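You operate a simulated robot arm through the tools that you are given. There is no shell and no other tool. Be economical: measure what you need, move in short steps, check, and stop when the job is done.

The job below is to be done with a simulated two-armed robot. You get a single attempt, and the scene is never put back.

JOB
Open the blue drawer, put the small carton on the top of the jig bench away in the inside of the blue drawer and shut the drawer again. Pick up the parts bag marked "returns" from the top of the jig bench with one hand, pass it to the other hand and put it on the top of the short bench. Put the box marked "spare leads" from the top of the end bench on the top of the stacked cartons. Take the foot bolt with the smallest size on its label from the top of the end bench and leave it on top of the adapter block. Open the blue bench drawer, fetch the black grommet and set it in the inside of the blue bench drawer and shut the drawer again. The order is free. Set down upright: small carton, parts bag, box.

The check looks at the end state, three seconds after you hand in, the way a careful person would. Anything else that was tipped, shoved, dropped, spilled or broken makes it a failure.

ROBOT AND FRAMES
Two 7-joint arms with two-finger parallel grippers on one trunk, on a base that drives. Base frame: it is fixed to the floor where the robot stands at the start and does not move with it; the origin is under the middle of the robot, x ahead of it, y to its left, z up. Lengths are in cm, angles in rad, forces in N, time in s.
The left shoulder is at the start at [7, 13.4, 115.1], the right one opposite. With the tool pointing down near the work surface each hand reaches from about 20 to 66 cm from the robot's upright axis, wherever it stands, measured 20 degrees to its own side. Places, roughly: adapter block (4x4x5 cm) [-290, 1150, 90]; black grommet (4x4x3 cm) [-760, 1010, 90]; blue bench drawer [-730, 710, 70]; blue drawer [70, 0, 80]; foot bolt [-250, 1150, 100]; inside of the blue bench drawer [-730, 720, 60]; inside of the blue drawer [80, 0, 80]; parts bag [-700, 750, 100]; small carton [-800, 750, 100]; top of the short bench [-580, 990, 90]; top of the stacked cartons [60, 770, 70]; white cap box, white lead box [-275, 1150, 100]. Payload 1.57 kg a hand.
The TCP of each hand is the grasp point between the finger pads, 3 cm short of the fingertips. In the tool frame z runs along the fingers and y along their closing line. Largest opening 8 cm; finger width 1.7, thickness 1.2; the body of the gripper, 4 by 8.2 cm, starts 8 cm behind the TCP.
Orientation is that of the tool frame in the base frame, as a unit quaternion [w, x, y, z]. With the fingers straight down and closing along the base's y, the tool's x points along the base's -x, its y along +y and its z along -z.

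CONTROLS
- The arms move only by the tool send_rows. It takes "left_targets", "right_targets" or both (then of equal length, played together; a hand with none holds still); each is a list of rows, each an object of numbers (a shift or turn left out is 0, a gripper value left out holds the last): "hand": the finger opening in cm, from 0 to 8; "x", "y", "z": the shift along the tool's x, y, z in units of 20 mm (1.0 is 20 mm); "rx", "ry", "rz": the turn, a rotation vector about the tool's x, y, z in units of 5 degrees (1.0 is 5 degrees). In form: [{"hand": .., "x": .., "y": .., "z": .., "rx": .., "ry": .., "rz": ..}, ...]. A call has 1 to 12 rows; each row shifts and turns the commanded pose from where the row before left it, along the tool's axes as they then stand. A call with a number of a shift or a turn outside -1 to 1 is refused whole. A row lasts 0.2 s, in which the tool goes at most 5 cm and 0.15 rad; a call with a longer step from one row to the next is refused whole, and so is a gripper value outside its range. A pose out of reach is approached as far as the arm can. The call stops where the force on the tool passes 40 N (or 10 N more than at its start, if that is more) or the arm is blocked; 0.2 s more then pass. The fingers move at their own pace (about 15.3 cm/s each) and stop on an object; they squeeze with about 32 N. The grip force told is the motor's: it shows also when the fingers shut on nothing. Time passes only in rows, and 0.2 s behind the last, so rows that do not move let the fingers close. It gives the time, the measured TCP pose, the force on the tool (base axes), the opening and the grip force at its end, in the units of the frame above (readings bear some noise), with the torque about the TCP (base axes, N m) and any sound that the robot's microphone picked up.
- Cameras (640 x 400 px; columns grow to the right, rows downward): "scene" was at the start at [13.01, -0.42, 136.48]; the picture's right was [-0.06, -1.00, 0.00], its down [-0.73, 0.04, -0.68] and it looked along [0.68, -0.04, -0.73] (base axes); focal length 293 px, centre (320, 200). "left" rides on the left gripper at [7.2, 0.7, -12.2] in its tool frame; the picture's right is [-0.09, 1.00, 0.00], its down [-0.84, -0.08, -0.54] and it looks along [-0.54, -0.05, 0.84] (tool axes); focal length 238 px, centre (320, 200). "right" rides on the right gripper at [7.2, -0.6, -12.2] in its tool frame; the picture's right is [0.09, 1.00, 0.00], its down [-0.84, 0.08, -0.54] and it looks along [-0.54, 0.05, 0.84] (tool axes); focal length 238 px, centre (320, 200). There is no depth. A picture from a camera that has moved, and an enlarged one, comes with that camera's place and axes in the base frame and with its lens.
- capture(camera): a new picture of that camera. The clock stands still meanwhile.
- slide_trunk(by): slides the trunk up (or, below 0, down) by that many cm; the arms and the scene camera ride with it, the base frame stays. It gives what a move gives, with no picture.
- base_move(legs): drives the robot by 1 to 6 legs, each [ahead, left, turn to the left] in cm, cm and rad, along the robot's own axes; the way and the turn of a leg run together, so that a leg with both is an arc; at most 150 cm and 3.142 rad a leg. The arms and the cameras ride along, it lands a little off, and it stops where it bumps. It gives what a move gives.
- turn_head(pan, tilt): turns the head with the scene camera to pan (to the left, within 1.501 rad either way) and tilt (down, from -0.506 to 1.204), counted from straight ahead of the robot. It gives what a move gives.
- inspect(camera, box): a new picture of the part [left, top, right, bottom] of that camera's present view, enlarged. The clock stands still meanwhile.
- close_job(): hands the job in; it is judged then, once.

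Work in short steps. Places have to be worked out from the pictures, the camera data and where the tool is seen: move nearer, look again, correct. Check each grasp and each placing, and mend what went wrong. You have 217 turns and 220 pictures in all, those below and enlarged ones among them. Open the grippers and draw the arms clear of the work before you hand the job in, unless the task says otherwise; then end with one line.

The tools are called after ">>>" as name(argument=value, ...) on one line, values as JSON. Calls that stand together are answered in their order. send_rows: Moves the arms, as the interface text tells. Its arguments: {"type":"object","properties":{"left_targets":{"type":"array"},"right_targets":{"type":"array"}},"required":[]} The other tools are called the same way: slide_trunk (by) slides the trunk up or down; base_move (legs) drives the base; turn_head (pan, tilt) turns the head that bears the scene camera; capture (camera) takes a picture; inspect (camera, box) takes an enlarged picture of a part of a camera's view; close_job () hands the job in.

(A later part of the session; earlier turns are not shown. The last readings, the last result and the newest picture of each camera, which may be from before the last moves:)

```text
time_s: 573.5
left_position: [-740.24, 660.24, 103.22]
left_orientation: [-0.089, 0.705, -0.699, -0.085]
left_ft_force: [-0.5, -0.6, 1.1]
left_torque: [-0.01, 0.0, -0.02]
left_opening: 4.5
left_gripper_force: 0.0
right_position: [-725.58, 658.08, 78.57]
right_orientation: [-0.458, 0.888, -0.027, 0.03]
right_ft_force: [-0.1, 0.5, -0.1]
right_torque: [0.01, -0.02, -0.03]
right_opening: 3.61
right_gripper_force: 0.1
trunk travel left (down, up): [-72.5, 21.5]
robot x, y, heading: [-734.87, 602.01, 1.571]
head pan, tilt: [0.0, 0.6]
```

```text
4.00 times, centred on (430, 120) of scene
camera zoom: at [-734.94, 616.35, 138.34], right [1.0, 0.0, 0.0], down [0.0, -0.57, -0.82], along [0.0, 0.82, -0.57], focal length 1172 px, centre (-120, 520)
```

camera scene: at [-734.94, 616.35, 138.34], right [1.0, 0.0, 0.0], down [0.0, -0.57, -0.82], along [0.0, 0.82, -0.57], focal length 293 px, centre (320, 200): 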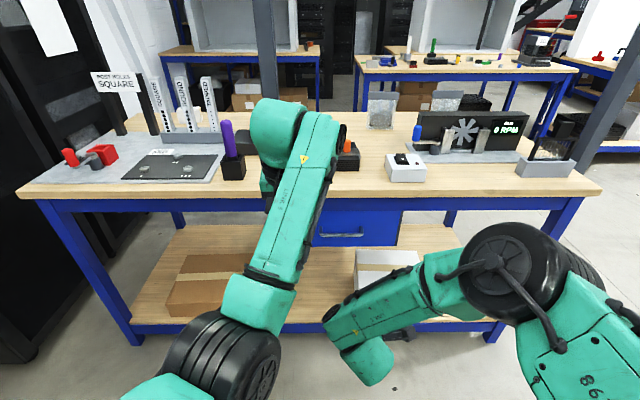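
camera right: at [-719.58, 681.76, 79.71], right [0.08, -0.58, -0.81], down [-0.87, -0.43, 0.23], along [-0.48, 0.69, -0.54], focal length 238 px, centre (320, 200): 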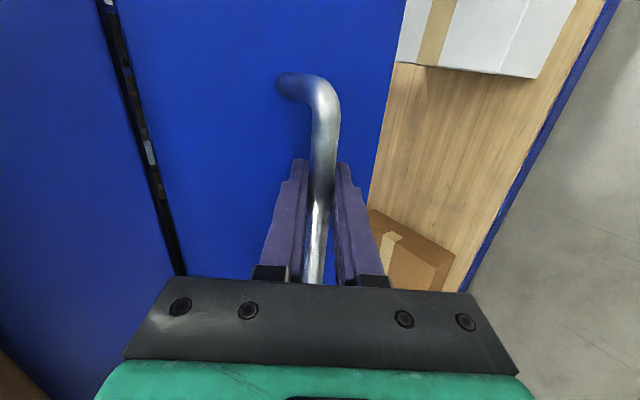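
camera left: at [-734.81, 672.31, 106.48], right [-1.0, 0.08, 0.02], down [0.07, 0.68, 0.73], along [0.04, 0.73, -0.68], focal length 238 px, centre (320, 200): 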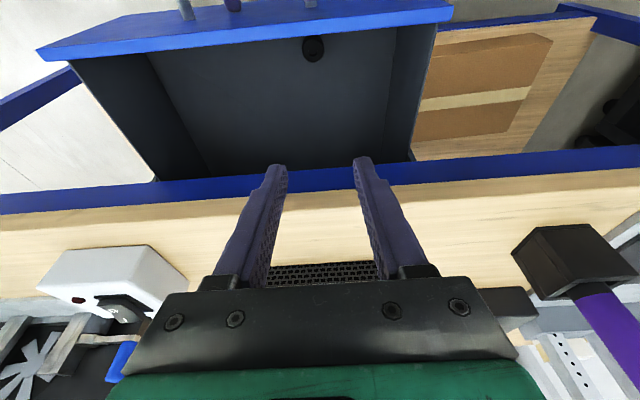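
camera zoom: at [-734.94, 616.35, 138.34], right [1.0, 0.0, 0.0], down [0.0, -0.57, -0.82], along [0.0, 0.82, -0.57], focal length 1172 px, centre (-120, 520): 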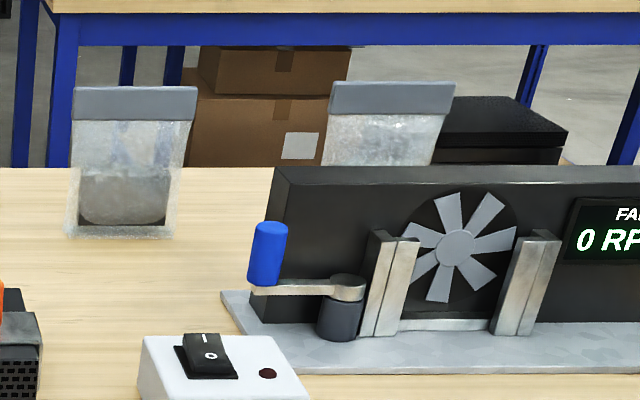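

The carton (≈(-797, 750)) and bags stand near the bench's north edge, so I'll work from the north side. First I restore the right hand to neutral and raise it.

>>> send_rows(right_targets=[{"rx": -1}, {"rx": -1}, {"rx": -1}, {"rx": -1}, {"rx": -1}, {"rx": -1}, {"rx": -1}, {"rx": -1}, {"rx": -1}, {"rx": -1}, {"rx": -1}])

>>> send_rows(right_targets=[{"rz": 1, "z": -1}, {"rz": 1, "z": -1}, {"rz": 1, "z": -1}, {"rz": 1, "z": -1}, {"rz": 1, "z": -1}, {"rz": 1, "z": -1}, {"rz": 1, "z": -1}, {"rz": 1, "z": -1}, {"rz": 1, "z": -1}, {"rz": 1, "z": -1}, {"rz": 1, "z": -1}, {"rz": 1, "z": -1}])

>>> send_rows(right_targets=[{"rz": 1, "z": -1}, {"rz": 1, "z": -1}, {"rz": 1}, {"rz": 1}, {"rz": 1}, {"rz": 1}])

>>> send_rows(left_targets=[{"ry": 1}, {"ry": 1}, {"ry": 1}])

>>> capture(camera="scene")

```text
time_s: 575.9
left_position: [-740.35, 660.12, 103.34]
left_orientation: [-0.091, 0.704, -0.699, -0.086]
left_ft_force: [0.4, -0.6, -0.4]
left_torque: [0.02, 0.01, 0.0]
left_opening: 4.5
left_gripper_force: 0.2
right_position: [-724.34, 628.68, 76.76]
right_orientation: [0.001, 0.999, -0.038, 0.014]
right_ft_force: [0.1, -0.5, 0.2]
right_torque: [-0.01, 0.03, -0.02]
right_opening: 3.62
right_gripper_force: 0.1
right hand out of reach, approached as far as the arm can: row 4, 5, 6, 7, 8, 9, 10, 11
trunk travel left (down, up): [-72.5, 21.5]
robot x, y, heading: [-734.91, 602.53, 1.568]
head pan, tilt: [0.0, 0.6]
```

```text
time_s: 578.5
left_position: [-740.28, 660.16, 103.25]
left_orientation: [-0.09, 0.704, -0.699, -0.086]
left_ft_force: [0.4, -0.1, 0.0]
left_torque: [-0.01, 0.01, -0.02]
left_opening: 4.49
left_gripper_force: 0.0
right_position: [-725.03, 628.84, 100.81]
right_orientation: [-0.004, 0.846, -0.532, 0.014]
right_ft_force: [-0.1, -0.5, 0.2]
right_torque: [0.02, 0.01, 0.0]
right_opening: 3.62
right_gripper_force: 0.1
trunk travel left (down, up): [-72.5, 21.5]
robot x, y, heading: [-734.89, 601.95, 1.569]
head pan, tilt: [0.0, 0.6]
```

```text
time_s: 579.9
left_position: [-740.37, 660.18, 103.31]
left_orientation: [-0.09, 0.705, -0.699, -0.085]
left_ft_force: [-0.3, 0.0, 0.6]
left_torque: [-0.01, 0.01, 0.0]
left_opening: 4.51
left_gripper_force: 0.1
right_position: [-725.19, 628.69, 104.69]
right_orientation: [0.006, -0.679, 0.734, -0.012]
right_ft_force: [-0.6, -0.1, -0.6]
right_torque: [0.03, -0.02, 0.02]
right_opening: 3.63
right_gripper_force: 0.0
trunk travel left (down, up): [-72.5, 21.5]
robot x, y, heading: [-735.13, 602.36, 1.561]
head pan, tilt: [0.0, 0.6]
```

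```text
time_s: 580.7
left_position: [-740.23, 660.52, 103.28]
left_orientation: [0.001, 0.71, -0.704, 0.007]
left_ft_force: [-0.6, 0.5, -0.7]
left_torque: [-0.01, 0.02, -0.01]
left_opening: 4.5
left_gripper_force: 0.1
left hand out of reach, approached as far as the arm can: row 1
right_position: [-725.12, 628.77, 104.76]
right_orientation: [0.008, -0.68, 0.733, -0.012]
right_ft_force: [-0.6, -0.3, -0.3]
right_torque: [0.01, -0.03, 0.0]
right_opening: 3.6
right_gripper_force: 0.0
trunk travel left (down, up): [-72.5, 21.5]
robot x, y, heading: [-735.31, 602.48, 1.571]
head pan, tilt: [0.0, 0.6]
```

```text
79 pictures are left
camera scene: at [-734.96, 616.23, 138.35], right [1.0, 0.0, 0.0], down [0.0, -0.56, -0.83], along [0.0, 0.83, -0.56], focal length 293 px, centre (320, 200)
```

scene: 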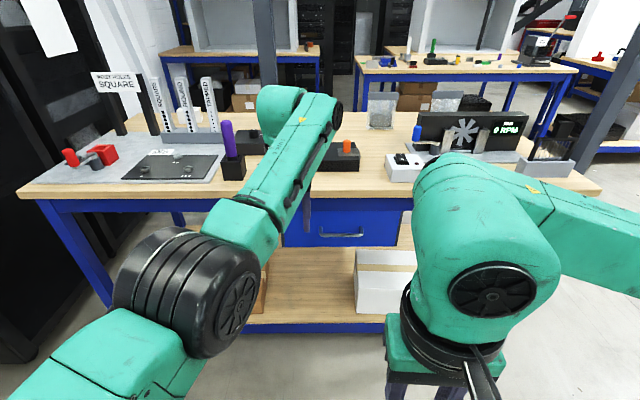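

Right hand is neutral and compact. I move it slightly outward, then drive around the east end, turn to face south, and come along the bench's north side.

>>> send_rows(right_targets=[{"x": -1, "y": -0.7}, {"x": -1, "y": -0.7}, {"x": -1, "y": -0.7}, {"x": -1, "y": -0.7}, {"x": -1, "y": -0.7}, {"x": -1, "y": -0.7}, {"x": -1, "y": -0.7}])

>>> base_move(legs=[[0, -150, 0], [0, -42, 0], [75, 0, 0], [0, 0, -1.571], [0, 0, -1.571], [-120, 0, 0]])

>>> turn_head(pan=-0.8, tilt=0.5)

>>> capture(camera="scene")

```text
time_s: 582.3
left_position: [-740.26, 660.51, 103.13]
left_orientation: [0.002, 0.71, -0.704, 0.007]
left_ft_force: [0.7, 0.4, 0.5]
left_torque: [0.02, 0.01, -0.01]
left_opening: 4.5
left_gripper_force: 0.0
right_position: [-714.32, 641.96, 105.01]
right_orientation: [0.008, -0.68, 0.733, -0.013]
right_ft_force: [-0.6, 0.2, -0.2]
right_torque: [-0.01, -0.03, -0.03]
right_opening: 3.59
right_gripper_force: 0.1
trunk travel left (down, up): [-72.5, 21.5]
robot x, y, heading: [-735.02, 602.4, 1.568]
head pan, tilt: [0.0, 0.6]
```

```text
time_s: 608.9
left_position: [-533.39, 734.78, 103.23]
left_orientation: [-0.007, 0.71, 0.704, 0.003]
left_ft_force: [-1.1, 0.1, -0.1]
left_torque: [0.0, 0.01, 0.0]
left_opening: 4.51
left_gripper_force: 0.0
right_position: [-558.89, 753.67, 105.0]
right_orientation: [-0.013, 0.739, 0.674, -0.006]
right_ft_force: [-0.7, -0.2, 0.2]
right_torque: [0.03, 0.0, 0.0]
right_opening: 3.58
right_gripper_force: 0.1
trunk travel left (down, up): [-72.5, 21.5]
robot x, y, heading: [-537.69, 793.01, -1.592]
head pan, tilt: [0.0, 0.6]
```

```text
time_s: 610.0
left_position: [-533.28, 734.67, 103.27]
left_orientation: [-0.006, 0.71, 0.704, 0.001]
left_ft_force: [0.2, -0.6, 1.0]
left_torque: [-0.02, 0.01, 0.02]
left_opening: 4.5
left_gripper_force: 0.1
right_position: [-558.94, 753.6, 104.92]
right_orientation: [-0.012, 0.738, 0.675, -0.006]
right_ft_force: [0.1, 0.0, -0.7]
right_torque: [-0.01, 0.01, 0.02]
right_opening: 3.56
right_gripper_force: 0.1
trunk travel left (down, up): [-72.5, 21.5]
robot x, y, heading: [-537.59, 793.05, -1.594]
head pan, tilt: [-0.799, 0.499]
```

```text
78 pictures are left
camera scene: at [-544.32, 781.71, 139.26], right [-0.68, 0.73, 0.0], down [0.35, 0.33, -0.88], along [-0.64, -0.6, -0.48], focal length 293 px, centre (320, 200)
```

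scene: 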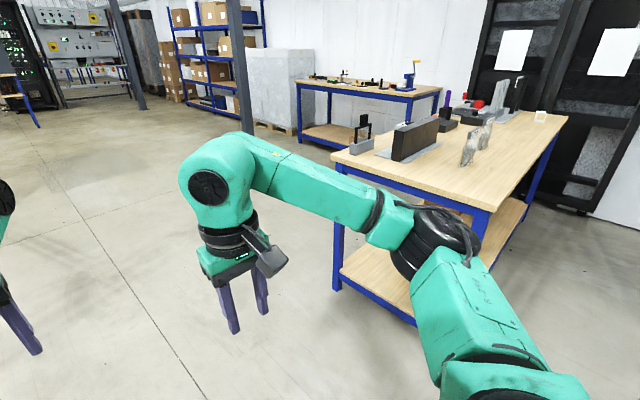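

I zoom on the bags and the carton from this side.

>>> inspect(camera="scene", box=[440, 90, 568, 170])

```text
5.00 times, centred on (504, 130) of scene
camera zoom: at [-544.32, 781.71, 139.26], right [-0.68, 0.73, 0.0], down [0.35, 0.33, -0.88], along [-0.64, -0.6, -0.48], focal length 1465 px, centre (-600, 550)
```

zoom: 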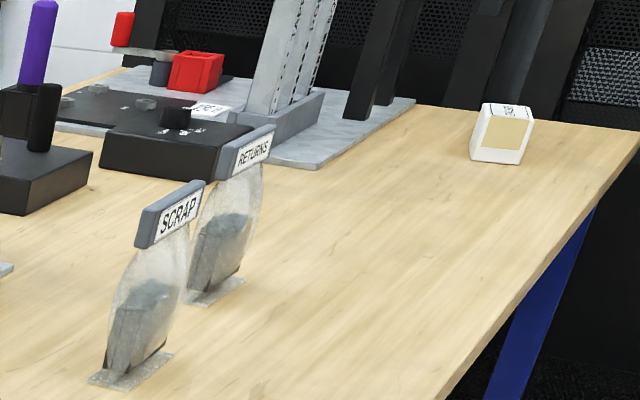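

The RETURNS bag is the western one at ≈(-707.5, 743, top z≈105.5); the carton at ≈(-795.6, 753). For gripping the clip (thin in y) and handing over, both hands should be rolled with cameras outward. I try that here in free space: first bring both hands to a comfortable pose.

>>> send_rows(left_targets=[{"y": 1, "x": 0.4}, {"y": 1, "x": 0.4}, {"y": 1, "x": 0.4}, {"y": 1, "x": 0.4}, {"y": 1, "x": 0.4}, {"y": 1, "x": 0.4}, {"y": 1, "x": 0.4}, {"y": 1, "x": 0.4}, {"y": 1, "x": 0.4}], right_targets=[{"x": -1}, {"x": -1}, {"x": -1}, {"x": -1}, {"x": -1}, {"x": -1}, {"z": 0.5}, {"z": 0.5}, {"z": 0.5}])

>>> send_rows(left_targets=[{"rz": 1}, {"rz": 1}, {"rz": 1}, {"rz": 1}, {"rz": 1}, {"rz": 1}, {"rz": 1}, {"rz": 1}, {"rz": 1}, {"rz": 1}, {"rz": 1}, {"rz": 1}], right_targets=[{"rz": -1}, {"rz": -1}, {"rz": -1}, {"rz": -1}, {"rz": -1}, {"rz": -1}, {"rz": -1}, {"rz": -1}, {"rz": -1}, {"rz": -1}, {"rz": -1}, {"rz": -1}])

>>> turn_head(pan=0, tilt=0.6)

>>> capture(camera="scene")

```text
time_s: 612.0
left_position: [-514.88, 737.97, 102.96]
left_orientation: [-0.007, 0.71, 0.704, 0.002]
left_ft_force: [-0.6, -1.0, 0.5]
left_torque: [-0.06, 0.0, 0.01]
left_opening: 4.54
left_gripper_force: 0.1
left hand out of reach, approached as far as the arm can: row 2, 3, 4, 5, 6
right_position: [-560.02, 741.73, 101.93]
right_orientation: [-0.013, 0.738, 0.675, -0.007]
right_ft_force: [0.9, -0.1, 0.1]
right_torque: [-0.02, 0.02, -0.01]
right_opening: 3.57
right_gripper_force: 0.0
trunk travel left (down, up): [-72.5, 21.5]
robot x, y, heading: [-537.8, 793.02, -1.591]
head pan, tilt: [-0.799, 0.499]
```

```text
time_s: 614.6
left_position: [-514.94, 737.84, 103.01]
left_orientation: [-0.008, 0.967, 0.254, -0.002]
left_ft_force: [-0.2, 0.1, -0.7]
left_torque: [0.01, 0.01, -0.03]
left_opening: 4.48
left_gripper_force: 0.1
right_position: [-561.64, 744.72, 100.77]
right_orientation: [-0.013, 0.594, 0.804, -0.006]
right_ft_force: [-0.2, 0.2, -0.5]
right_torque: [0.01, -0.02, 0.01]
right_opening: 3.59
right_gripper_force: 0.1
right hand out of reach, approached as far as the arm can: row 5, 6, 7, 8, 9, 10, 11, 12
trunk travel left (down, up): [-72.5, 21.5]
robot x, y, heading: [-537.45, 792.86, -1.593]
head pan, tilt: [-0.799, 0.499]
```

```text
time_s: 615.7
left_position: [-514.97, 738.15, 103.02]
left_orientation: [-0.007, 0.967, 0.255, -0.002]
left_ft_force: [-0.7, -0.8, 0.6]
left_torque: [0.02, 0.01, -0.03]
left_opening: 4.51
left_gripper_force: 0.0
right_position: [-561.58, 744.75, 100.89]
right_orientation: [-0.013, 0.594, 0.804, -0.005]
right_ft_force: [-0.3, 0.4, -1.4]
right_torque: [0.03, -0.04, 0.02]
right_opening: 3.59
right_gripper_force: 0.1
trunk travel left (down, up): [-72.5, 21.5]
robot x, y, heading: [-537.45, 793.02, -1.59]
head pan, tilt: [0.0, 0.6]
```

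```text
76 pictures are left
camera scene: at [-537.86, 779.08, 138.35], right [-1.0, 0.02, 0.0], down [0.01, 0.56, -0.82], along [-0.02, -0.82, -0.57], focal length 293 px, centre (320, 200)
```

scene: 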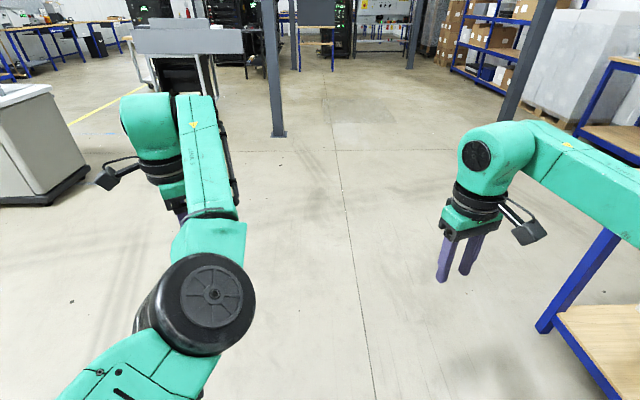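

Left roll works; the right wrist limits in that direction, so I roll the right hand the other way (camera inward), finishing the left roll as well.

>>> send_rows(left_targets=[{"rz": 1}, {"rz": 1}, {"rz": 1}, {"rz": 1}, {"rz": 1}, {"rz": 1}, {}, {}, {}, {}, {}, {}], right_targets=[{"rz": 1}, {"rz": 1}, {"rz": 1}, {"rz": 1}, {"rz": 1}, {"rz": 1}, {"rz": 1}, {"rz": 1}, {"rz": 1}, {"rz": 1}, {"rz": 1}, {"rz": 1}])

>>> send_rows(right_targets=[{"rz": 1}, {"rz": 1}, {"rz": 1}, {"rz": 1}, {"rz": 1}, {"rz": 1}, {"rz": 1}, {"rz": 1}, {"rz": 1}])

>>> send_rows(left_targets=[{"x": -1}, {"x": -1}, {"x": -1}, {"x": -1}, {"x": -1}])

>>> capture(camera="scene")

```text
time_s: 618.3
left_position: [-514.99, 737.91, 102.97]
left_orientation: [-0.006, 1.0, -0.005, -0.003]
left_ft_force: [-0.4, -0.4, -0.4]
left_torque: [-0.01, 0.02, 0.03]
left_opening: 4.5
left_gripper_force: 0.0
right_position: [-561.58, 744.74, 100.86]
right_orientation: [-0.009, 0.917, 0.399, -0.011]
right_ft_force: [-1.2, -0.5, -0.6]
right_torque: [0.01, 0.01, -0.02]
right_opening: 3.6
right_gripper_force: 0.1
trunk travel left (down, up): [-72.5, 21.5]
robot x, y, heading: [-537.24, 792.73, -1.592]
head pan, tilt: [0.0, 0.6]
```

```text
time_s: 620.3
left_position: [-515.04, 737.96, 102.99]
left_orientation: [-0.006, 1.0, -0.004, -0.003]
left_ft_force: [0.5, -0.5, 0.5]
left_torque: [0.0, -0.02, 0.0]
left_opening: 4.46
left_gripper_force: 0.1
right_position: [-561.61, 744.77, 100.91]
right_orientation: [-0.004, 1.0, 0.018, -0.014]
right_ft_force: [0.1, -1.1, 0.0]
right_torque: [-0.01, -0.02, -0.01]
right_opening: 3.6
right_gripper_force: 0.1
trunk travel left (down, up): [-72.5, 21.5]
robot x, y, heading: [-537.31, 792.98, -1.593]
head pan, tilt: [0.0, 0.6]
```

```text
time_s: 621.5
left_position: [-524.11, 735.24, 102.83]
left_orientation: [-0.006, 1.0, -0.004, -0.003]
left_ft_force: [-0.3, 0.2, 0.3]
left_torque: [-0.01, -0.01, 0.01]
left_opening: 4.5
left_gripper_force: 0.0
left hand out of reach, approached as far as the arm can: row 1, 2, 3, 4
right_position: [-561.63, 744.72, 100.78]
right_orientation: [-0.004, 1.0, 0.019, -0.015]
right_ft_force: [0.3, 0.3, 1.0]
right_torque: [0.01, 0.02, 0.0]
right_opening: 3.62
right_gripper_force: 0.1
trunk travel left (down, up): [-72.5, 21.5]
robot x, y, heading: [-537.48, 793.14, -1.596]
head pan, tilt: [0.0, 0.6]
```

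```text
75 pictures are left
camera scene: at [-537.93, 779.09, 138.35], right [-1.0, 0.02, 0.0], down [0.01, 0.56, -0.82], along [-0.02, -0.82, -0.57], focal length 293 px, centre (320, 200)
```

scene: 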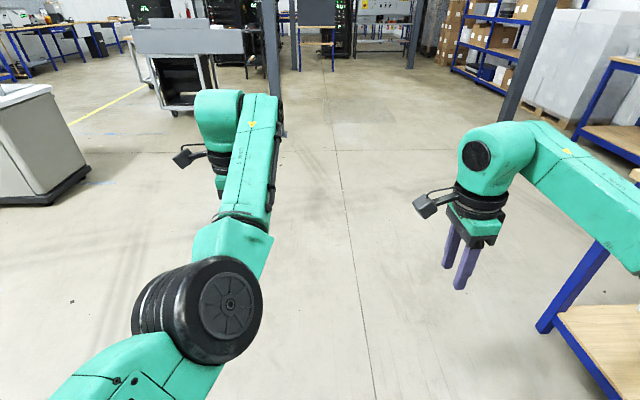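

Both hands are now rolled alike with full mobility. I tilt the right hand 35° (fingers pointing inward), raise the trunk 10 cm so the left hand clears the bags, and strafe to the RETURNS bag.

>>> send_rows(right_targets=[{"hand": 5, "ry": 1}, {"ry": 1}, {"ry": 1}, {"ry": 1}, {"ry": 1}, {"ry": 1}, {"ry": 1}])

>>> slide_trunk(by=11)

>>> base_move(legs=[[0, 0, 0.023], [-4, -148, 0]])

>>> turn_head(pan=-0.3, tilt=0.65)

>>> capture(camera="scene")

>>> capture(camera="right")

```text
time_s: 623.1
left_position: [-524.23, 735.33, 102.9]
left_orientation: [-0.006, 1.0, -0.004, -0.003]
left_ft_force: [0.5, 0.2, -0.3]
left_torque: [-0.01, 0.02, -0.01]
left_opening: 4.51
left_gripper_force: 0.0
right_position: [-561.74, 744.76, 100.83]
right_orientation: [-0.009, 0.957, 0.016, 0.288]
right_ft_force: [-1.2, 0.3, -0.2]
right_torque: [-0.03, -0.02, 0.03]
right_opening: 4.99
right_gripper_force: 0.0
trunk travel left (down, up): [-72.5, 21.5]
robot x, y, heading: [-537.58, 793.06, -1.593]
head pan, tilt: [0.0, 0.6]
```

```text
time_s: 624.5
left_position: [-524.26, 735.3, 113.98]
left_orientation: [-0.006, 1.0, -0.005, -0.003]
left_ft_force: [0.5, 0.4, -0.1]
left_torque: [-0.02, -0.03, 0.0]
left_opening: 4.48
left_gripper_force: 0.1
right_position: [-561.64, 744.81, 111.83]
right_orientation: [-0.009, 0.958, 0.017, 0.287]
right_ft_force: [0.6, 0.7, -0.1]
right_torque: [-0.01, -0.03, 0.03]
right_opening: 4.97
right_gripper_force: 0.1
trunk travel left (down, up): [-83.5, 10.5]
robot x, y, heading: [-537.47, 792.91, -1.591]
head pan, tilt: [0.0, 0.6]
```

```text
time_s: 632.2
left_position: [-672.37, 741.4, 113.87]
left_orientation: [-0.006, 1.0, -0.011, -0.003]
left_ft_force: [-0.4, 0.4, 0.0]
left_torque: [-0.02, -0.02, -0.01]
left_opening: 4.52
left_gripper_force: 0.1
right_position: [-709.63, 751.47, 111.81]
right_orientation: [-0.008, 0.958, 0.01, 0.287]
right_ft_force: [0.0, 0.3, 0.3]
right_torque: [0.01, 0.02, 0.01]
right_opening: 5.01
right_gripper_force: 0.0
trunk travel left (down, up): [-83.5, 10.5]
robot x, y, heading: [-685.18, 799.28, -1.612]
head pan, tilt: [0.0, 0.6]
```

```text
time_s: 633.0
left_position: [-672.53, 741.58, 114.0]
left_orientation: [-0.006, 1.0, -0.011, -0.004]
left_ft_force: [-0.3, 0.6, -0.3]
left_torque: [-0.02, 0.03, -0.01]
left_opening: 4.49
left_gripper_force: 0.1
right_position: [-709.88, 751.32, 111.9]
right_orientation: [-0.008, 0.958, 0.01, 0.287]
right_ft_force: [0.0, 0.2, 0.1]
right_torque: [0.01, 0.02, -0.03]
right_opening: 5.01
right_gripper_force: 0.1
trunk travel left (down, up): [-83.5, 10.5]
robot x, y, heading: [-684.79, 799.42, -1.607]
head pan, tilt: [-0.3, 0.649]
```

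```text
74 pictures are left
camera scene: at [-688.04, 786.04, 148.92], right [-0.94, 0.33, 0.0], down [0.2, 0.57, -0.8], along [-0.26, -0.75, -0.6], focal length 293 px, centre (320, 200)
```

scene: 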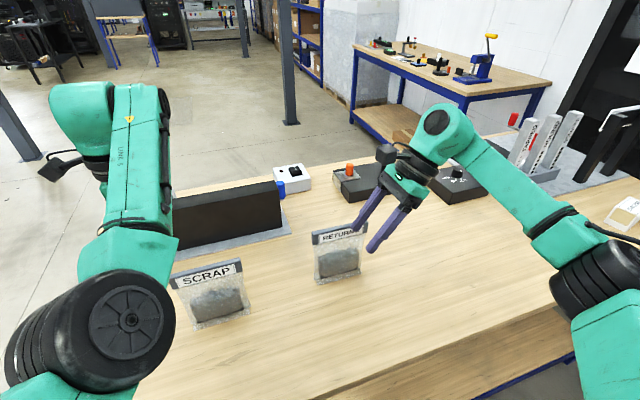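

```text
73 pictures are left
camera right: at [-710.66, 751.99, 125.97], right [0.1, -0.99, 0.04], down [-0.99, -0.1, -0.01], along [0.01, -0.04, -1.0], focal length 238 px, centre (320, 200)
```

right: 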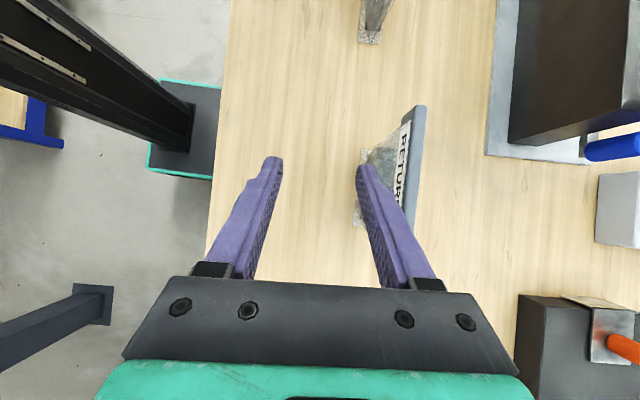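

The clip lies along x at (-701…-713.5, 743.4, top 105.5). I move the right hand over it and partly down.

>>> send_rows(right_targets=[{"y": 0.99}, {"y": 0.99}, {"y": 0.99}, {"y": 0.98}, {"x": -0.65, "z": 0.785}, {"x": -0.65, "z": 0.785}])

>>> capture(camera="right")

>>> inspect(camera="scene", box=[270, 150, 470, 275])

```text
time_s: 634.4
left_position: [-672.48, 741.43, 114.02]
left_orientation: [-0.006, 1.0, -0.011, -0.004]
left_ft_force: [-0.7, -0.3, 0.2]
left_torque: [-0.04, 0.01, 0.01]
left_opening: 4.5
left_gripper_force: 0.1
right_position: [-709.97, 743.45, 107.73]
right_orientation: [-0.007, 0.958, 0.01, 0.287]
right_ft_force: [-0.1, 0.0, -1.0]
right_torque: [0.0, -0.02, 0.01]
right_opening: 5.0
right_gripper_force: 0.1
trunk travel left (down, up): [-83.5, 10.5]
robot x, y, heading: [-685.0, 799.41, -1.606]
head pan, tilt: [-0.3, 0.649]
```

```text
72 pictures are left
camera right: at [-710.91, 744.06, 121.88], right [0.1, -0.99, 0.04], down [-0.99, -0.1, -0.01], along [0.01, -0.04, -1.0], focal length 238 px, centre (320, 200)
```

right: 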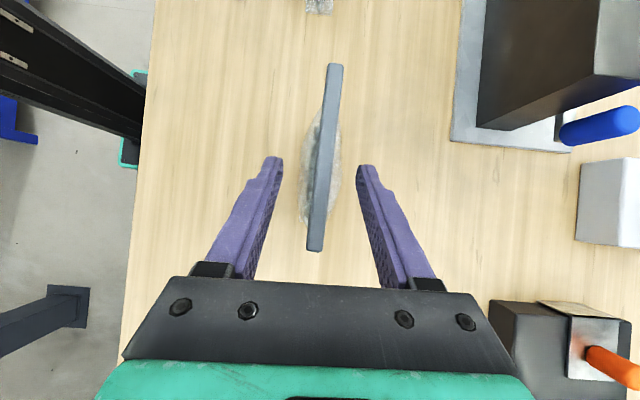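

```text
3.20 times, centred on (370, 212) of scene
camera zoom: at [-688.11, 786.03, 148.92], right [-0.94, 0.33, 0.0], down [0.2, 0.57, -0.8], along [-0.26, -0.75, -0.6], focal length 938 px, centre (160, 160)
```

zoom: 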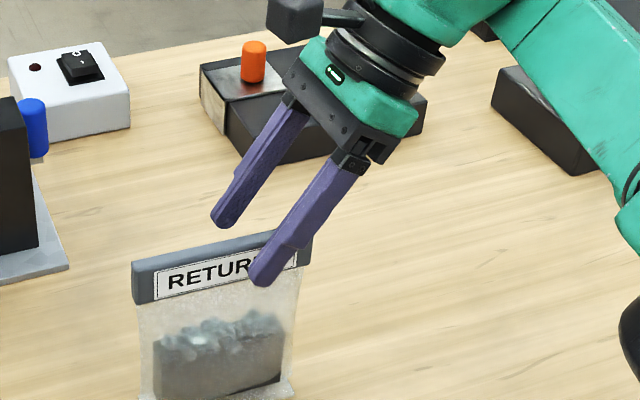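

Clip well centred. I finish the descent and close.

>>> send_rows(right_targets=[{"x": -0.65, "z": 0.785}, {"x": -0.65, "z": 0.785}, {"hand": 0}, {}, {}])

>>> capture(camera="right")

```text
time_s: 635.6
left_position: [-672.42, 741.49, 113.89]
left_orientation: [-0.006, 1.0, -0.011, -0.003]
left_ft_force: [0.8, 0.4, -0.5]
left_torque: [-0.02, -0.03, -0.02]
left_opening: 4.49
left_gripper_force: 0.1
right_position: [-710.37, 743.46, 103.65]
right_orientation: [-0.007, 0.958, 0.01, 0.288]
right_ft_force: [-1.8, -1.0, 1.9]
right_torque: [-0.02, -0.12, -0.06]
right_opening: 2.2
right_gripper_force: 31.4
trunk travel left (down, up): [-83.5, 10.5]
robot x, y, heading: [-685.54, 799.24, -1.601]
head pan, tilt: [-0.3, 0.649]
```

```text
70 pictures are left
camera right: at [-711.37, 744.2, 117.8], right [0.1, -0.99, 0.04], down [-0.99, -0.1, -0.01], along [0.01, -0.04, -1.0], focal length 238 px, centre (320, 200)
```

right: 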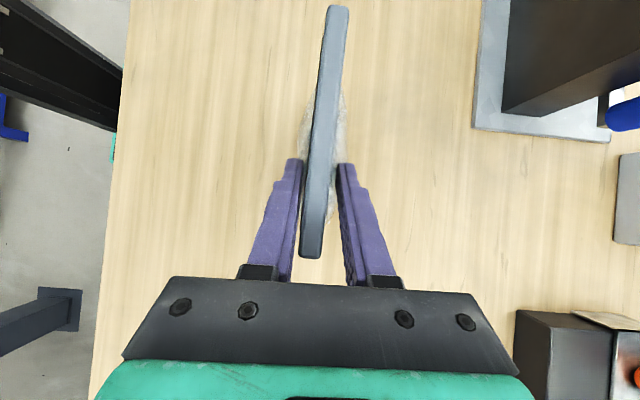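

Bag gripped at the clip. I lift it 8 cm and back the robot 25 cm away from the bench for the handover.

>>> send_rows(right_targets=[{"x": 0.55, "z": -0.836}, {"x": 0.55, "z": -0.836}, {"x": 0.55, "z": -0.836}, {"x": 0.55, "z": -0.836}])

>>> base_move(legs=[[-26, 0, 0.035]])

>>> capture(camera="scene")

```text
time_s: 636.6
left_position: [-672.43, 741.42, 113.94]
left_orientation: [-0.007, 1.0, -0.012, -0.003]
left_ft_force: [-0.5, -0.5, 0.2]
left_torque: [0.01, 0.01, 0.01]
left_opening: 4.5
left_gripper_force: 0.1
right_position: [-710.4, 743.47, 111.74]
right_orientation: [-0.008, 0.958, 0.01, 0.287]
right_ft_force: [-0.1, -0.3, -1.7]
right_torque: [0.0, 0.08, 0.0]
right_opening: 2.19
right_gripper_force: 32.2
trunk travel left (down, up): [-83.5, 10.5]
robot x, y, heading: [-684.99, 799.27, -1.605]
head pan, tilt: [-0.3, 0.649]
```

```text
time_s: 638.5
left_position: [-670.24, 767.01, 113.88]
left_orientation: [-0.008, 1.0, 0.004, -0.003]
left_ft_force: [0.2, 0.1, 0.1]
left_torque: [0.03, -0.01, 0.03]
left_opening: 4.51
left_gripper_force: 0.0
right_position: [-708.09, 767.89, 111.55]
right_orientation: [-0.012, 0.958, 0.024, 0.287]
right_ft_force: [-0.6, -0.2, -1.8]
right_torque: [0.02, 0.06, 0.03]
right_opening: 2.16
right_gripper_force: 32.2
trunk travel left (down, up): [-83.5, 10.5]
robot x, y, heading: [-684.49, 824.65, -1.572]
head pan, tilt: [-0.3, 0.649]
```

```text
69 pictures are left
camera scene: at [-687.16, 811.03, 148.89], right [-0.95, 0.3, 0.0], down [0.18, 0.58, -0.8], along [-0.24, -0.76, -0.61], focal length 293 px, centre (320, 200)
```

scene: 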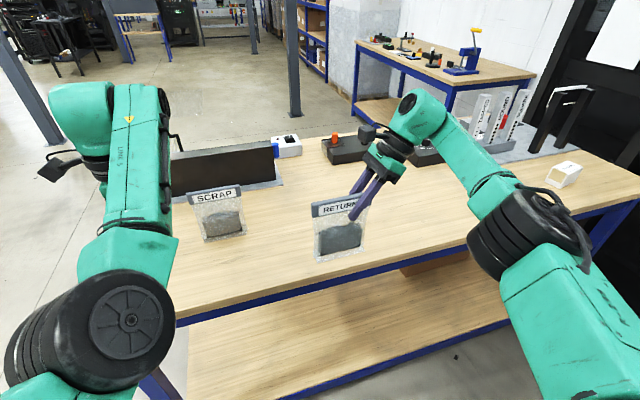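

Bag held upright. I bring the bag inward (+x 16) and 5 cm lower with the right hand so the left hand can come over its clip.

>>> send_rows(right_targets=[{"x": 0.666, "z": 0.8125}, {"x": 0.666, "z": 0.8125}, {"x": 0.666, "z": 0.8125}, {"x": 0.666, "z": 0.8125}, {"x": 0.666, "z": 0.8125}, {"x": 0.666, "z": 0.8125}, {"x": 0.666, "z": 0.8125}, {"x": 0.666, "z": 0.8125}])

>>> send_rows(left_targets=[{"hand": 5.5, "x": -1, "y": -0.1, "rz": -0.5}, {"x": -1, "y": -0.05}, {"x": -1, "y": -0.05}, {"x": -1, "y": -0.05}])

>>> capture(camera="left")

>>> capture(camera="right")

>>> capture(camera="scene")

```text
time_s: 640.3
left_position: [-670.04, 767.12, 113.83]
left_orientation: [-0.008, 1.0, 0.004, -0.003]
left_ft_force: [0.3, -0.1, 1.0]
left_torque: [-0.01, 0.01, 0.01]
left_opening: 4.52
left_gripper_force: 0.1
right_position: [-692.1, 768.73, 106.6]
right_orientation: [-0.012, 0.957, 0.025, 0.287]
right_ft_force: [-0.6, 0.5, -1.0]
right_torque: [0.0, 0.05, 0.03]
right_opening: 2.15
right_gripper_force: 32.0
trunk travel left (down, up): [-83.5, 10.5]
robot x, y, heading: [-684.79, 824.53, -1.576]
head pan, tilt: [-0.3, 0.649]
```

```text
time_s: 641.3
left_position: [-678.36, 767.1, 114.02]
left_orientation: [-0.007, 1.0, 0.026, -0.003]
left_ft_force: [0.4, -0.8, -0.5]
left_torque: [0.03, 0.01, -0.03]
left_opening: 5.49
left_gripper_force: 0.0
left hand out of reach, approached as far as the arm can: row 1
right_position: [-692.32, 768.97, 106.53]
right_orientation: [-0.012, 0.958, 0.024, 0.287]
right_ft_force: [-0.4, -0.3, -0.9]
right_torque: [-0.01, 0.07, 0.03]
right_opening: 2.17
right_gripper_force: 32.1
trunk travel left (down, up): [-83.5, 10.5]
robot x, y, heading: [-684.63, 824.37, -1.572]
head pan, tilt: [-0.3, 0.649]
```

```text
68 pictures are left
camera left: at [-670.95, 766.62, 126.17], right [-0.04, -1.0, -0.01], down [-0.84, 0.03, 0.55], along [-0.55, 0.03, -0.84], focal length 238 px, centre (320, 200)
```

left: 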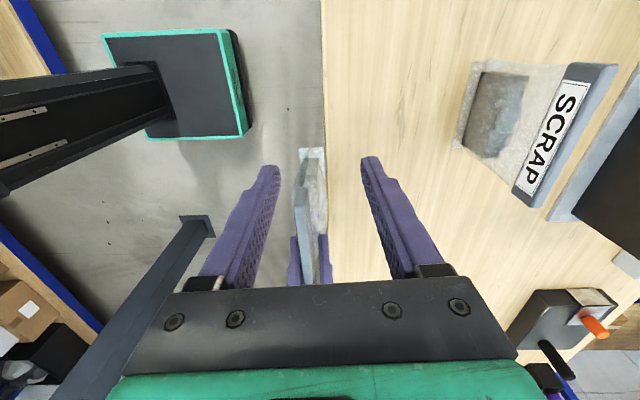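

```text
67 pictures are left
camera right: at [-693.25, 769.49, 120.66], right [0.13, -0.99, 0.04], down [-0.99, -0.13, -0.01], along [0.01, -0.04, -1.0], focal length 238 px, centre (320, 200)
```

right: 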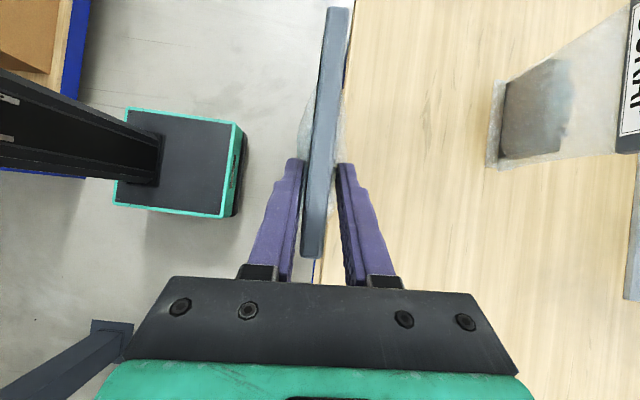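

```text
66 pictures are left
camera scene: at [-687.23, 811.31, 148.92], right [-0.95, 0.3, 0.0], down [0.18, 0.58, -0.8], along [-0.24, -0.76, -0.61], focal length 293 px, centre (320, 200)
```

scene: 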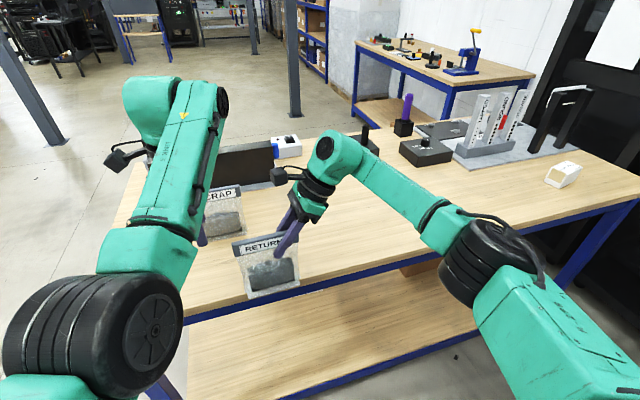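

I line the left hand up with the free end of the clip (x≈-684.8), then look before lowering.

>>> send_rows(left_targets=[{"x": -0.8, "y": -0.55}, {"x": -0.8, "y": -0.55}, {"x": -0.8}, {"x": -0.8}, {"z": 0.8}])

>>> capture(camera="left")

>>> inspect(camera="scene", box=[180, 120, 380, 245])

```text
time_s: 642.5
left_position: [-684.92, 767.63, 112.52]
left_orientation: [-0.007, 1.0, 0.027, -0.004]
left_ft_force: [-0.8, 0.5, 0.7]
left_torque: [0.02, 0.0, 0.01]
left_opening: 5.49
left_gripper_force: 0.1
left hand out of reach, approached as far as the arm can: row 1, 2
right_position: [-692.18, 768.9, 106.6]
right_orientation: [-0.012, 0.957, 0.024, 0.287]
right_ft_force: [0.1, -0.2, -1.8]
right_torque: [-0.01, 0.08, 0.03]
right_opening: 2.13
right_gripper_force: 31.5
trunk travel left (down, up): [-83.5, 10.5]
robot x, y, heading: [-684.24, 824.46, -1.575]
head pan, tilt: [-0.3, 0.649]
```

```text
65 pictures are left
camera left: at [-677.61, 767.08, 124.46], right [-0.04, -1.0, -0.01], down [-0.84, 0.03, 0.55], along [-0.55, 0.03, -0.84], focal length 238 px, centre (320, 200)
```

left: 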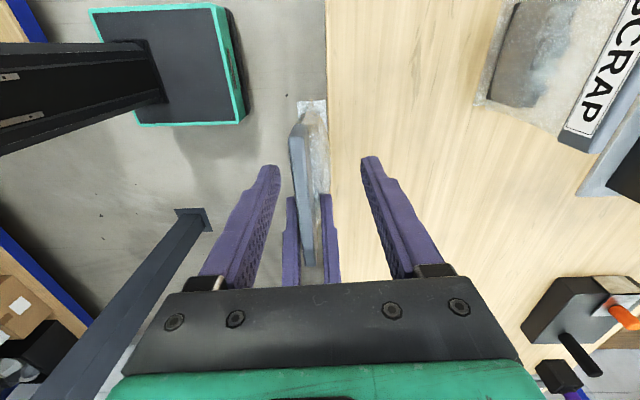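

```text
3.20 times, centred on (280, 182) of scene
camera zoom: at [-687.12, 811.21, 148.91], right [-0.95, 0.3, 0.0], down [0.18, 0.58, -0.8], along [-0.24, -0.76, -0.61], focal length 938 px, centre (448, 256)
```

zoom: 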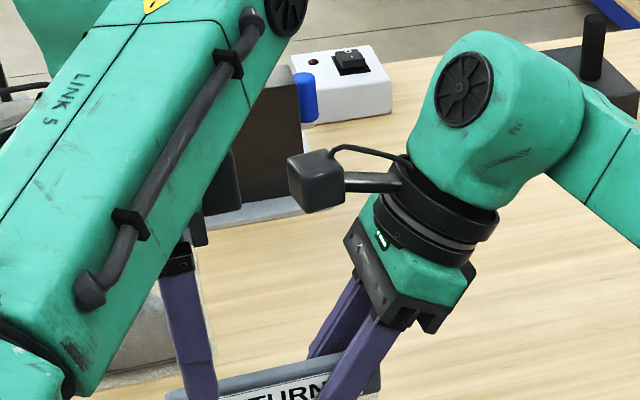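

The clip end is between the left fingers. I shift 0.8 cm north, lower 6 cm and close the left hand.

>>> send_rows(left_targets=[{"y": -0.4}, {"z": 0.8}, {"z": 0.8}, {"z": 0.8}, {"z": 0.7}])

>>> capture(camera="left")

>>> inspect(camera="scene", box=[180, 120, 380, 245])

```text
time_s: 643.7
left_position: [-685.04, 768.64, 106.25]
left_orientation: [-0.006, 1.0, 0.026, -0.003]
left_ft_force: [0.7, -0.2, -0.1]
left_torque: [-0.02, -0.04, 0.0]
left_opening: 5.52
left_gripper_force: 0.1
right_position: [-692.21, 768.89, 106.59]
right_orientation: [-0.011, 0.957, 0.023, 0.288]
right_ft_force: [0.0, 0.3, -1.5]
right_torque: [0.01, 0.07, 0.0]
right_opening: 2.12
right_gripper_force: 32.2
trunk travel left (down, up): [-83.5, 10.5]
robot x, y, heading: [-684.69, 824.64, -1.572]
head pan, tilt: [-0.3, 0.649]
```

```text
63 pictures are left
camera left: at [-677.74, 768.16, 118.23], right [-0.04, -1.0, -0.01], down [-0.84, 0.03, 0.55], along [-0.55, 0.03, -0.84], focal length 238 px, centre (320, 200)
```

left: 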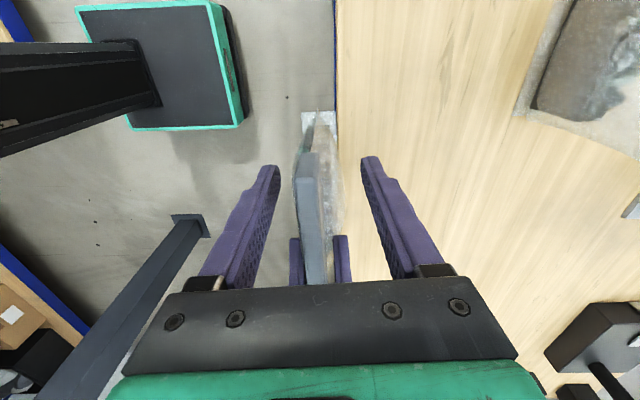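

```text
3.20 times, centred on (280, 182) of scene
camera zoom: at [-687.13, 811.25, 148.91], right [-0.95, 0.3, 0.0], down [0.18, 0.58, -0.8], along [-0.24, -0.76, -0.61], focal length 938 px, centre (448, 256)
```

zoom: 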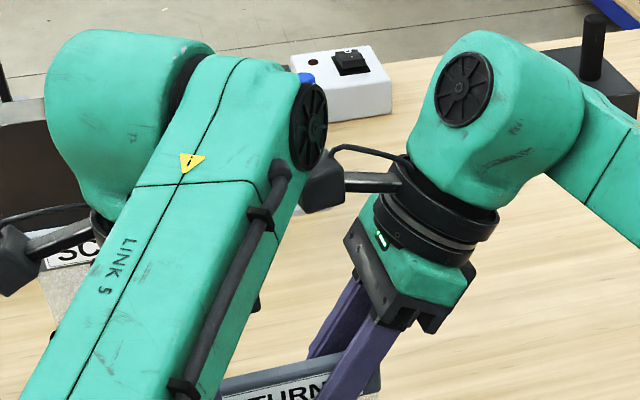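

No contact so far and the clip is between the left fingers. Close the left hand.

>>> send_rows(left_targets=[{"hand": 0}, {}, {}])

>>> capture(camera="left")

```text
time_s: 644.5
left_position: [-685.04, 768.65, 106.17]
left_orientation: [-0.008, 1.0, 0.025, -0.003]
left_ft_force: [0.2, 14.0, 1.1]
left_torque: [0.42, -0.02, -0.77]
left_opening: 2.43
left_gripper_force: 32.2
right_position: [-692.23, 768.86, 106.7]
right_orientation: [-0.01, 0.957, 0.023, 0.288]
right_ft_force: [-0.6, -15.6, -3.4]
right_torque: [-0.47, 0.17, -0.3]
right_opening: 2.15
right_gripper_force: 32.7
trunk travel left (down, up): [-83.5, 10.5]
robot x, y, heading: [-684.52, 824.55, -1.575]
head pan, tilt: [-0.3, 0.649]
```

```text
61 pictures are left
camera left: at [-677.77, 768.2, 118.22], right [-0.04, -1.0, -0.02], down [-0.84, 0.03, 0.55], along [-0.55, 0.04, -0.84], focal length 238 px, centre (320, 200)
```

left: 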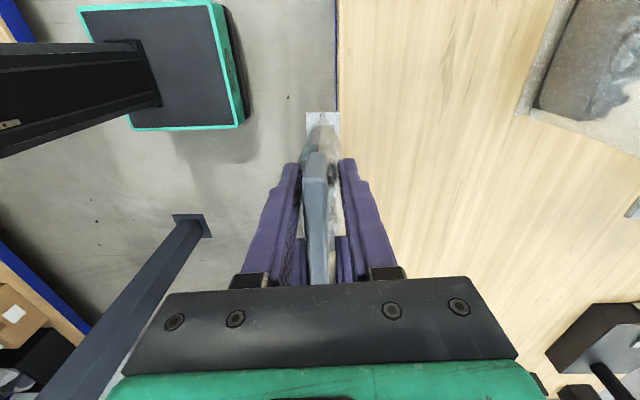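

Both hands hold the clip. The right hand opens and withdraws along its fingers.

>>> send_rows(right_targets=[{"hand": 3.5}, {"hand": 5}, {"z": -1}, {"z": -1}, {"z": -1}, {"z": -1}, {"z": -1}, {"z": -1}, {"z": -1}, {"z": -1}])

>>> capture(camera="scene")

```text
time_s: 646.7
left_position: [-685.05, 768.75, 106.24]
left_orientation: [-0.006, 1.0, 0.026, -0.003]
left_ft_force: [-0.6, -0.5, -0.1]
left_torque: [0.01, -0.09, -0.03]
left_opening: 2.33
left_gripper_force: 32.1
right_position: [-700.94, 768.57, 120.13]
right_orientation: [-0.011, 0.958, 0.024, 0.287]
right_ft_force: [-0.5, 0.3, 0.1]
right_torque: [0.02, 0.0, -0.01]
right_opening: 5.03
right_gripper_force: 0.0
trunk travel left (down, up): [-83.5, 10.5]
robot x, y, heading: [-684.37, 824.56, -1.577]
head pan, tilt: [-0.3, 0.649]
```

```text
60 pictures are left
camera scene: at [-687.14, 811.32, 148.92], right [-0.95, 0.3, 0.0], down [0.18, 0.58, -0.8], along [-0.24, -0.76, -0.6], focal length 293 px, centre (320, 200)
```

scene: 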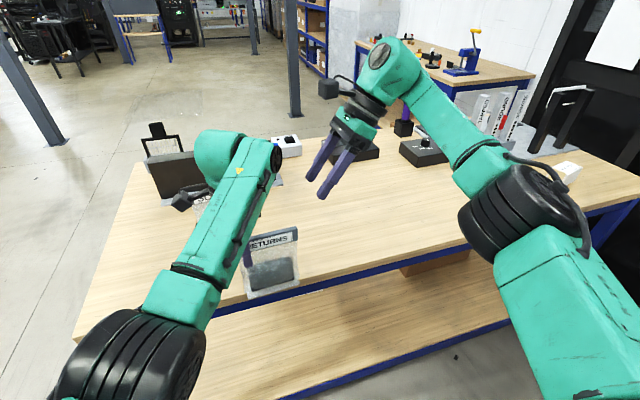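

The handover is done: the left hand holds the bag upright. I raise it 6 cm, untilt the right hand, and strafe west to the small carton.

>>> send_rows(left_targets=[{"z": -1}, {"z": -1}, {"z": -1}, {}, {}, {}, {}], right_targets=[{"ry": -1}, {"ry": -1}, {"ry": -1}, {"ry": -1}, {"ry": -1}, {"ry": -1}, {"ry": -1}])

>>> base_move(legs=[[0, -88, 0.005]])

>>> capture(camera="scene")

>>> capture(camera="right")

```text
time_s: 648.4
left_position: [-684.72, 768.38, 112.0]
left_orientation: [-0.01, 1.0, 0.028, -0.003]
left_ft_force: [-0.4, -0.2, -2.0]
left_torque: [0.01, -0.1, 0.0]
left_opening: 2.32
left_gripper_force: 31.8
right_position: [-701.33, 768.22, 120.14]
right_orientation: [-0.002, 1.0, 0.019, -0.013]
right_ft_force: [-3.3, -4.1, 0.9]
right_torque: [0.59, -0.5, -0.33]
right_opening: 5.01
right_gripper_force: 0.0
trunk travel left (down, up): [-83.5, 10.5]
robot x, y, heading: [-684.39, 824.58, -1.577]
head pan, tilt: [-0.3, 0.649]
stopped in row 7 (right hand): the force on the tool passed its limit at 43 N (the readings are from after the stop); the commanded pose is now the measured one
```

```text
time_s: 653.1
left_position: [-773.01, 768.68, 111.95]
left_orientation: [-0.01, 1.0, 0.029, -0.003]
left_ft_force: [0.4, 0.2, -1.2]
left_torque: [0.04, -0.09, -0.03]
left_opening: 2.3
left_gripper_force: 32.4
right_position: [-789.84, 768.51, 120.28]
right_orientation: [-0.003, 1.0, 0.02, -0.012]
right_ft_force: [-13.1, -6.8, 4.9]
right_torque: [0.93, -2.24, -0.28]
right_opening: 4.98
right_gripper_force: 0.2
trunk travel left (down, up): [-83.5, 10.5]
robot x, y, heading: [-773.08, 824.7, -1.573]
head pan, tilt: [-0.3, 0.649]
```

```text
59 pictures are left
camera scene: at [-775.51, 811.54, 148.92], right [-0.95, 0.3, 0.0], down [0.18, 0.58, -0.8], along [-0.24, -0.76, -0.6], focal length 293 px, centre (320, 200)
```

scene: 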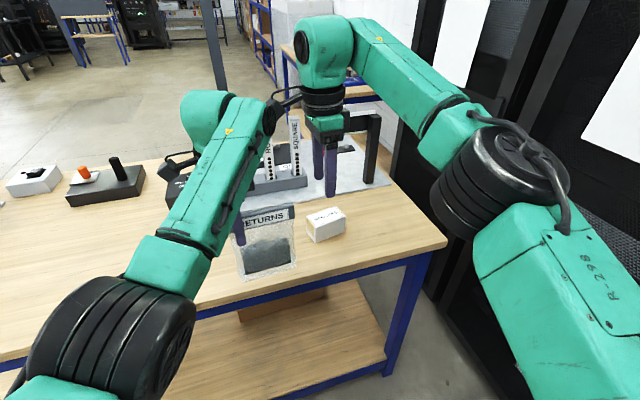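

```text
58 pictures are left
camera right: at [-782.47, 769.47, 132.21], right [0.13, -0.99, -0.01], down [-0.82, -0.11, 0.56], along [-0.56, -0.07, -0.83], focal length 238 px, centre (320, 200)
```

right: 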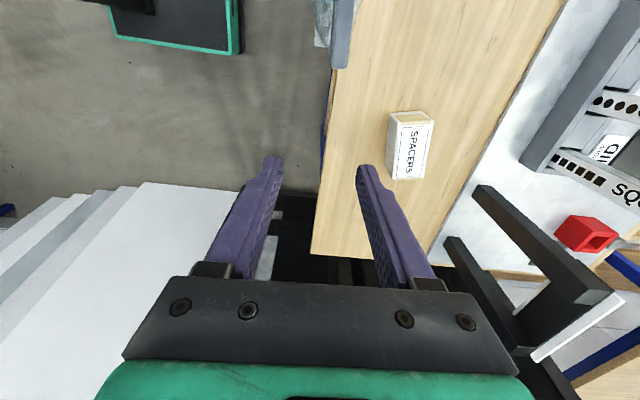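

The right camera was pressing lightly against the left arm; I move the right hand 8 cm west, and zoom on the carton.

>>> send_rows(right_targets=[{"x": -1}, {"x": -1}, {"x": -1}, {"x": -1}])

>>> inspect(camera="scene", box=[276, 180, 388, 250])

```text
time_s: 654.1
left_position: [-773.33, 768.75, 111.95]
left_orientation: [-0.009, 1.0, 0.029, -0.002]
left_ft_force: [-1.1, 0.2, -1.5]
left_torque: [0.0, -0.08, 0.03]
left_opening: 2.3
left_gripper_force: 32.1
right_position: [-797.92, 768.23, 120.48]
right_orientation: [-0.002, 1.0, 0.021, -0.012]
right_ft_force: [-0.1, 0.6, 0.2]
right_torque: [0.02, 0.03, -0.01]
right_opening: 5.0
right_gripper_force: 0.1
trunk travel left (down, up): [-83.5, 10.5]
robot x, y, heading: [-773.04, 824.96, -1.578]
head pan, tilt: [-0.3, 0.649]
```

```text
5.71 times, centred on (332, 215) of scene
camera zoom: at [-775.71, 811.56, 148.91], right [-0.95, 0.3, 0.0], down [0.18, 0.58, -0.8], along [-0.24, -0.76, -0.61], focal length 1674 px, centre (251, 114)
```

zoom: 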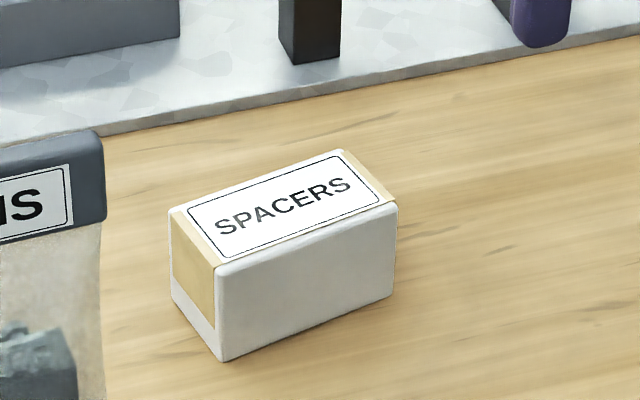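

Carton: 9.4×4.8×6 cm, centre (-795.8, 753.4), long axis ~10° off x. I move the left hand with the bag outward, align the right hand, and advance the base 15 cm.

>>> send_rows(left_targets=[{"x": 1}, {"x": 1}, {"x": 1}, {"x": 1}], right_targets=[{"hand": 7, "rz": -1}, {"rz": -0.5, "x": 1}, {}, {}])

>>> base_move(legs=[[14.8, 0, 0.006]])

>>> send_rows(right_targets=[{"z": 1}, {"z": 1}, {"z": 1}, {"z": 1}, {"z": 1}, {"z": 1}, {"z": 1}])

>>> capture(camera="right")

```text
time_s: 655.1
left_position: [-765.64, 767.58, 111.81]
left_orientation: [-0.009, 1.0, 0.029, -0.004]
left_ft_force: [0.2, -0.6, -2.1]
left_torque: [0.03, -0.12, 0.01]
left_opening: 2.31
left_gripper_force: 31.9
left hand out of reach, approached as far as the arm can: row 2, 3, 4
right_position: [-795.84, 768.43, 120.45]
right_orientation: [-0.002, 0.996, 0.085, -0.012]
right_ft_force: [0.1, 0.9, -0.3]
right_torque: [-0.02, 0.02, 0.01]
right_opening: 7.01
right_gripper_force: 0.0
trunk travel left (down, up): [-83.5, 10.5]
robot x, y, heading: [-772.97, 825.16, -1.568]
head pan, tilt: [-0.3, 0.649]
```

```text
time_s: 656.4
left_position: [-765.17, 753.15, 111.86]
left_orientation: [-0.007, 0.999, 0.032, -0.003]
left_ft_force: [0.0, 0.4, -2.3]
left_torque: [0.01, -0.06, 0.0]
left_opening: 2.3
left_gripper_force: 32.0
right_position: [-795.41, 753.81, 120.48]
right_orientation: [-0.001, 0.996, 0.088, -0.012]
right_ft_force: [-0.3, 1.0, -1.0]
right_torque: [-0.04, 0.01, 0.01]
right_opening: 6.99
right_gripper_force: 0.1
trunk travel left (down, up): [-83.5, 10.5]
robot x, y, heading: [-773.09, 810.43, -1.564]
head pan, tilt: [-0.3, 0.649]
```

```text
time_s: 658.0
left_position: [-765.21, 752.82, 111.84]
left_orientation: [-0.009, 0.999, 0.033, -0.003]
left_ft_force: [0.0, -0.7, -1.2]
left_torque: [0.01, -0.09, 0.02]
left_opening: 2.29
left_gripper_force: 32.3
right_position: [-795.61, 753.52, 106.29]
right_orientation: [-0.003, 0.996, 0.088, -0.012]
right_ft_force: [0.5, 0.8, -0.3]
right_torque: [-0.02, -0.02, 0.0]
right_opening: 6.98
right_gripper_force: 0.1
trunk travel left (down, up): [-83.5, 10.5]
robot x, y, heading: [-772.97, 809.93, -1.57]
head pan, tilt: [-0.3, 0.649]
```

```text
56 pictures are left
camera right: at [-788.64, 755.51, 118.22], right [0.27, -0.96, -0.01], down [-0.8, -0.22, 0.56], along [-0.54, -0.14, -0.83], focal length 238 px, centre (320, 200)
```

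right: 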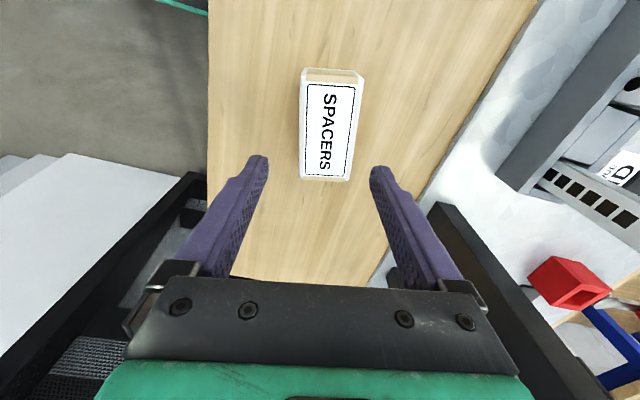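

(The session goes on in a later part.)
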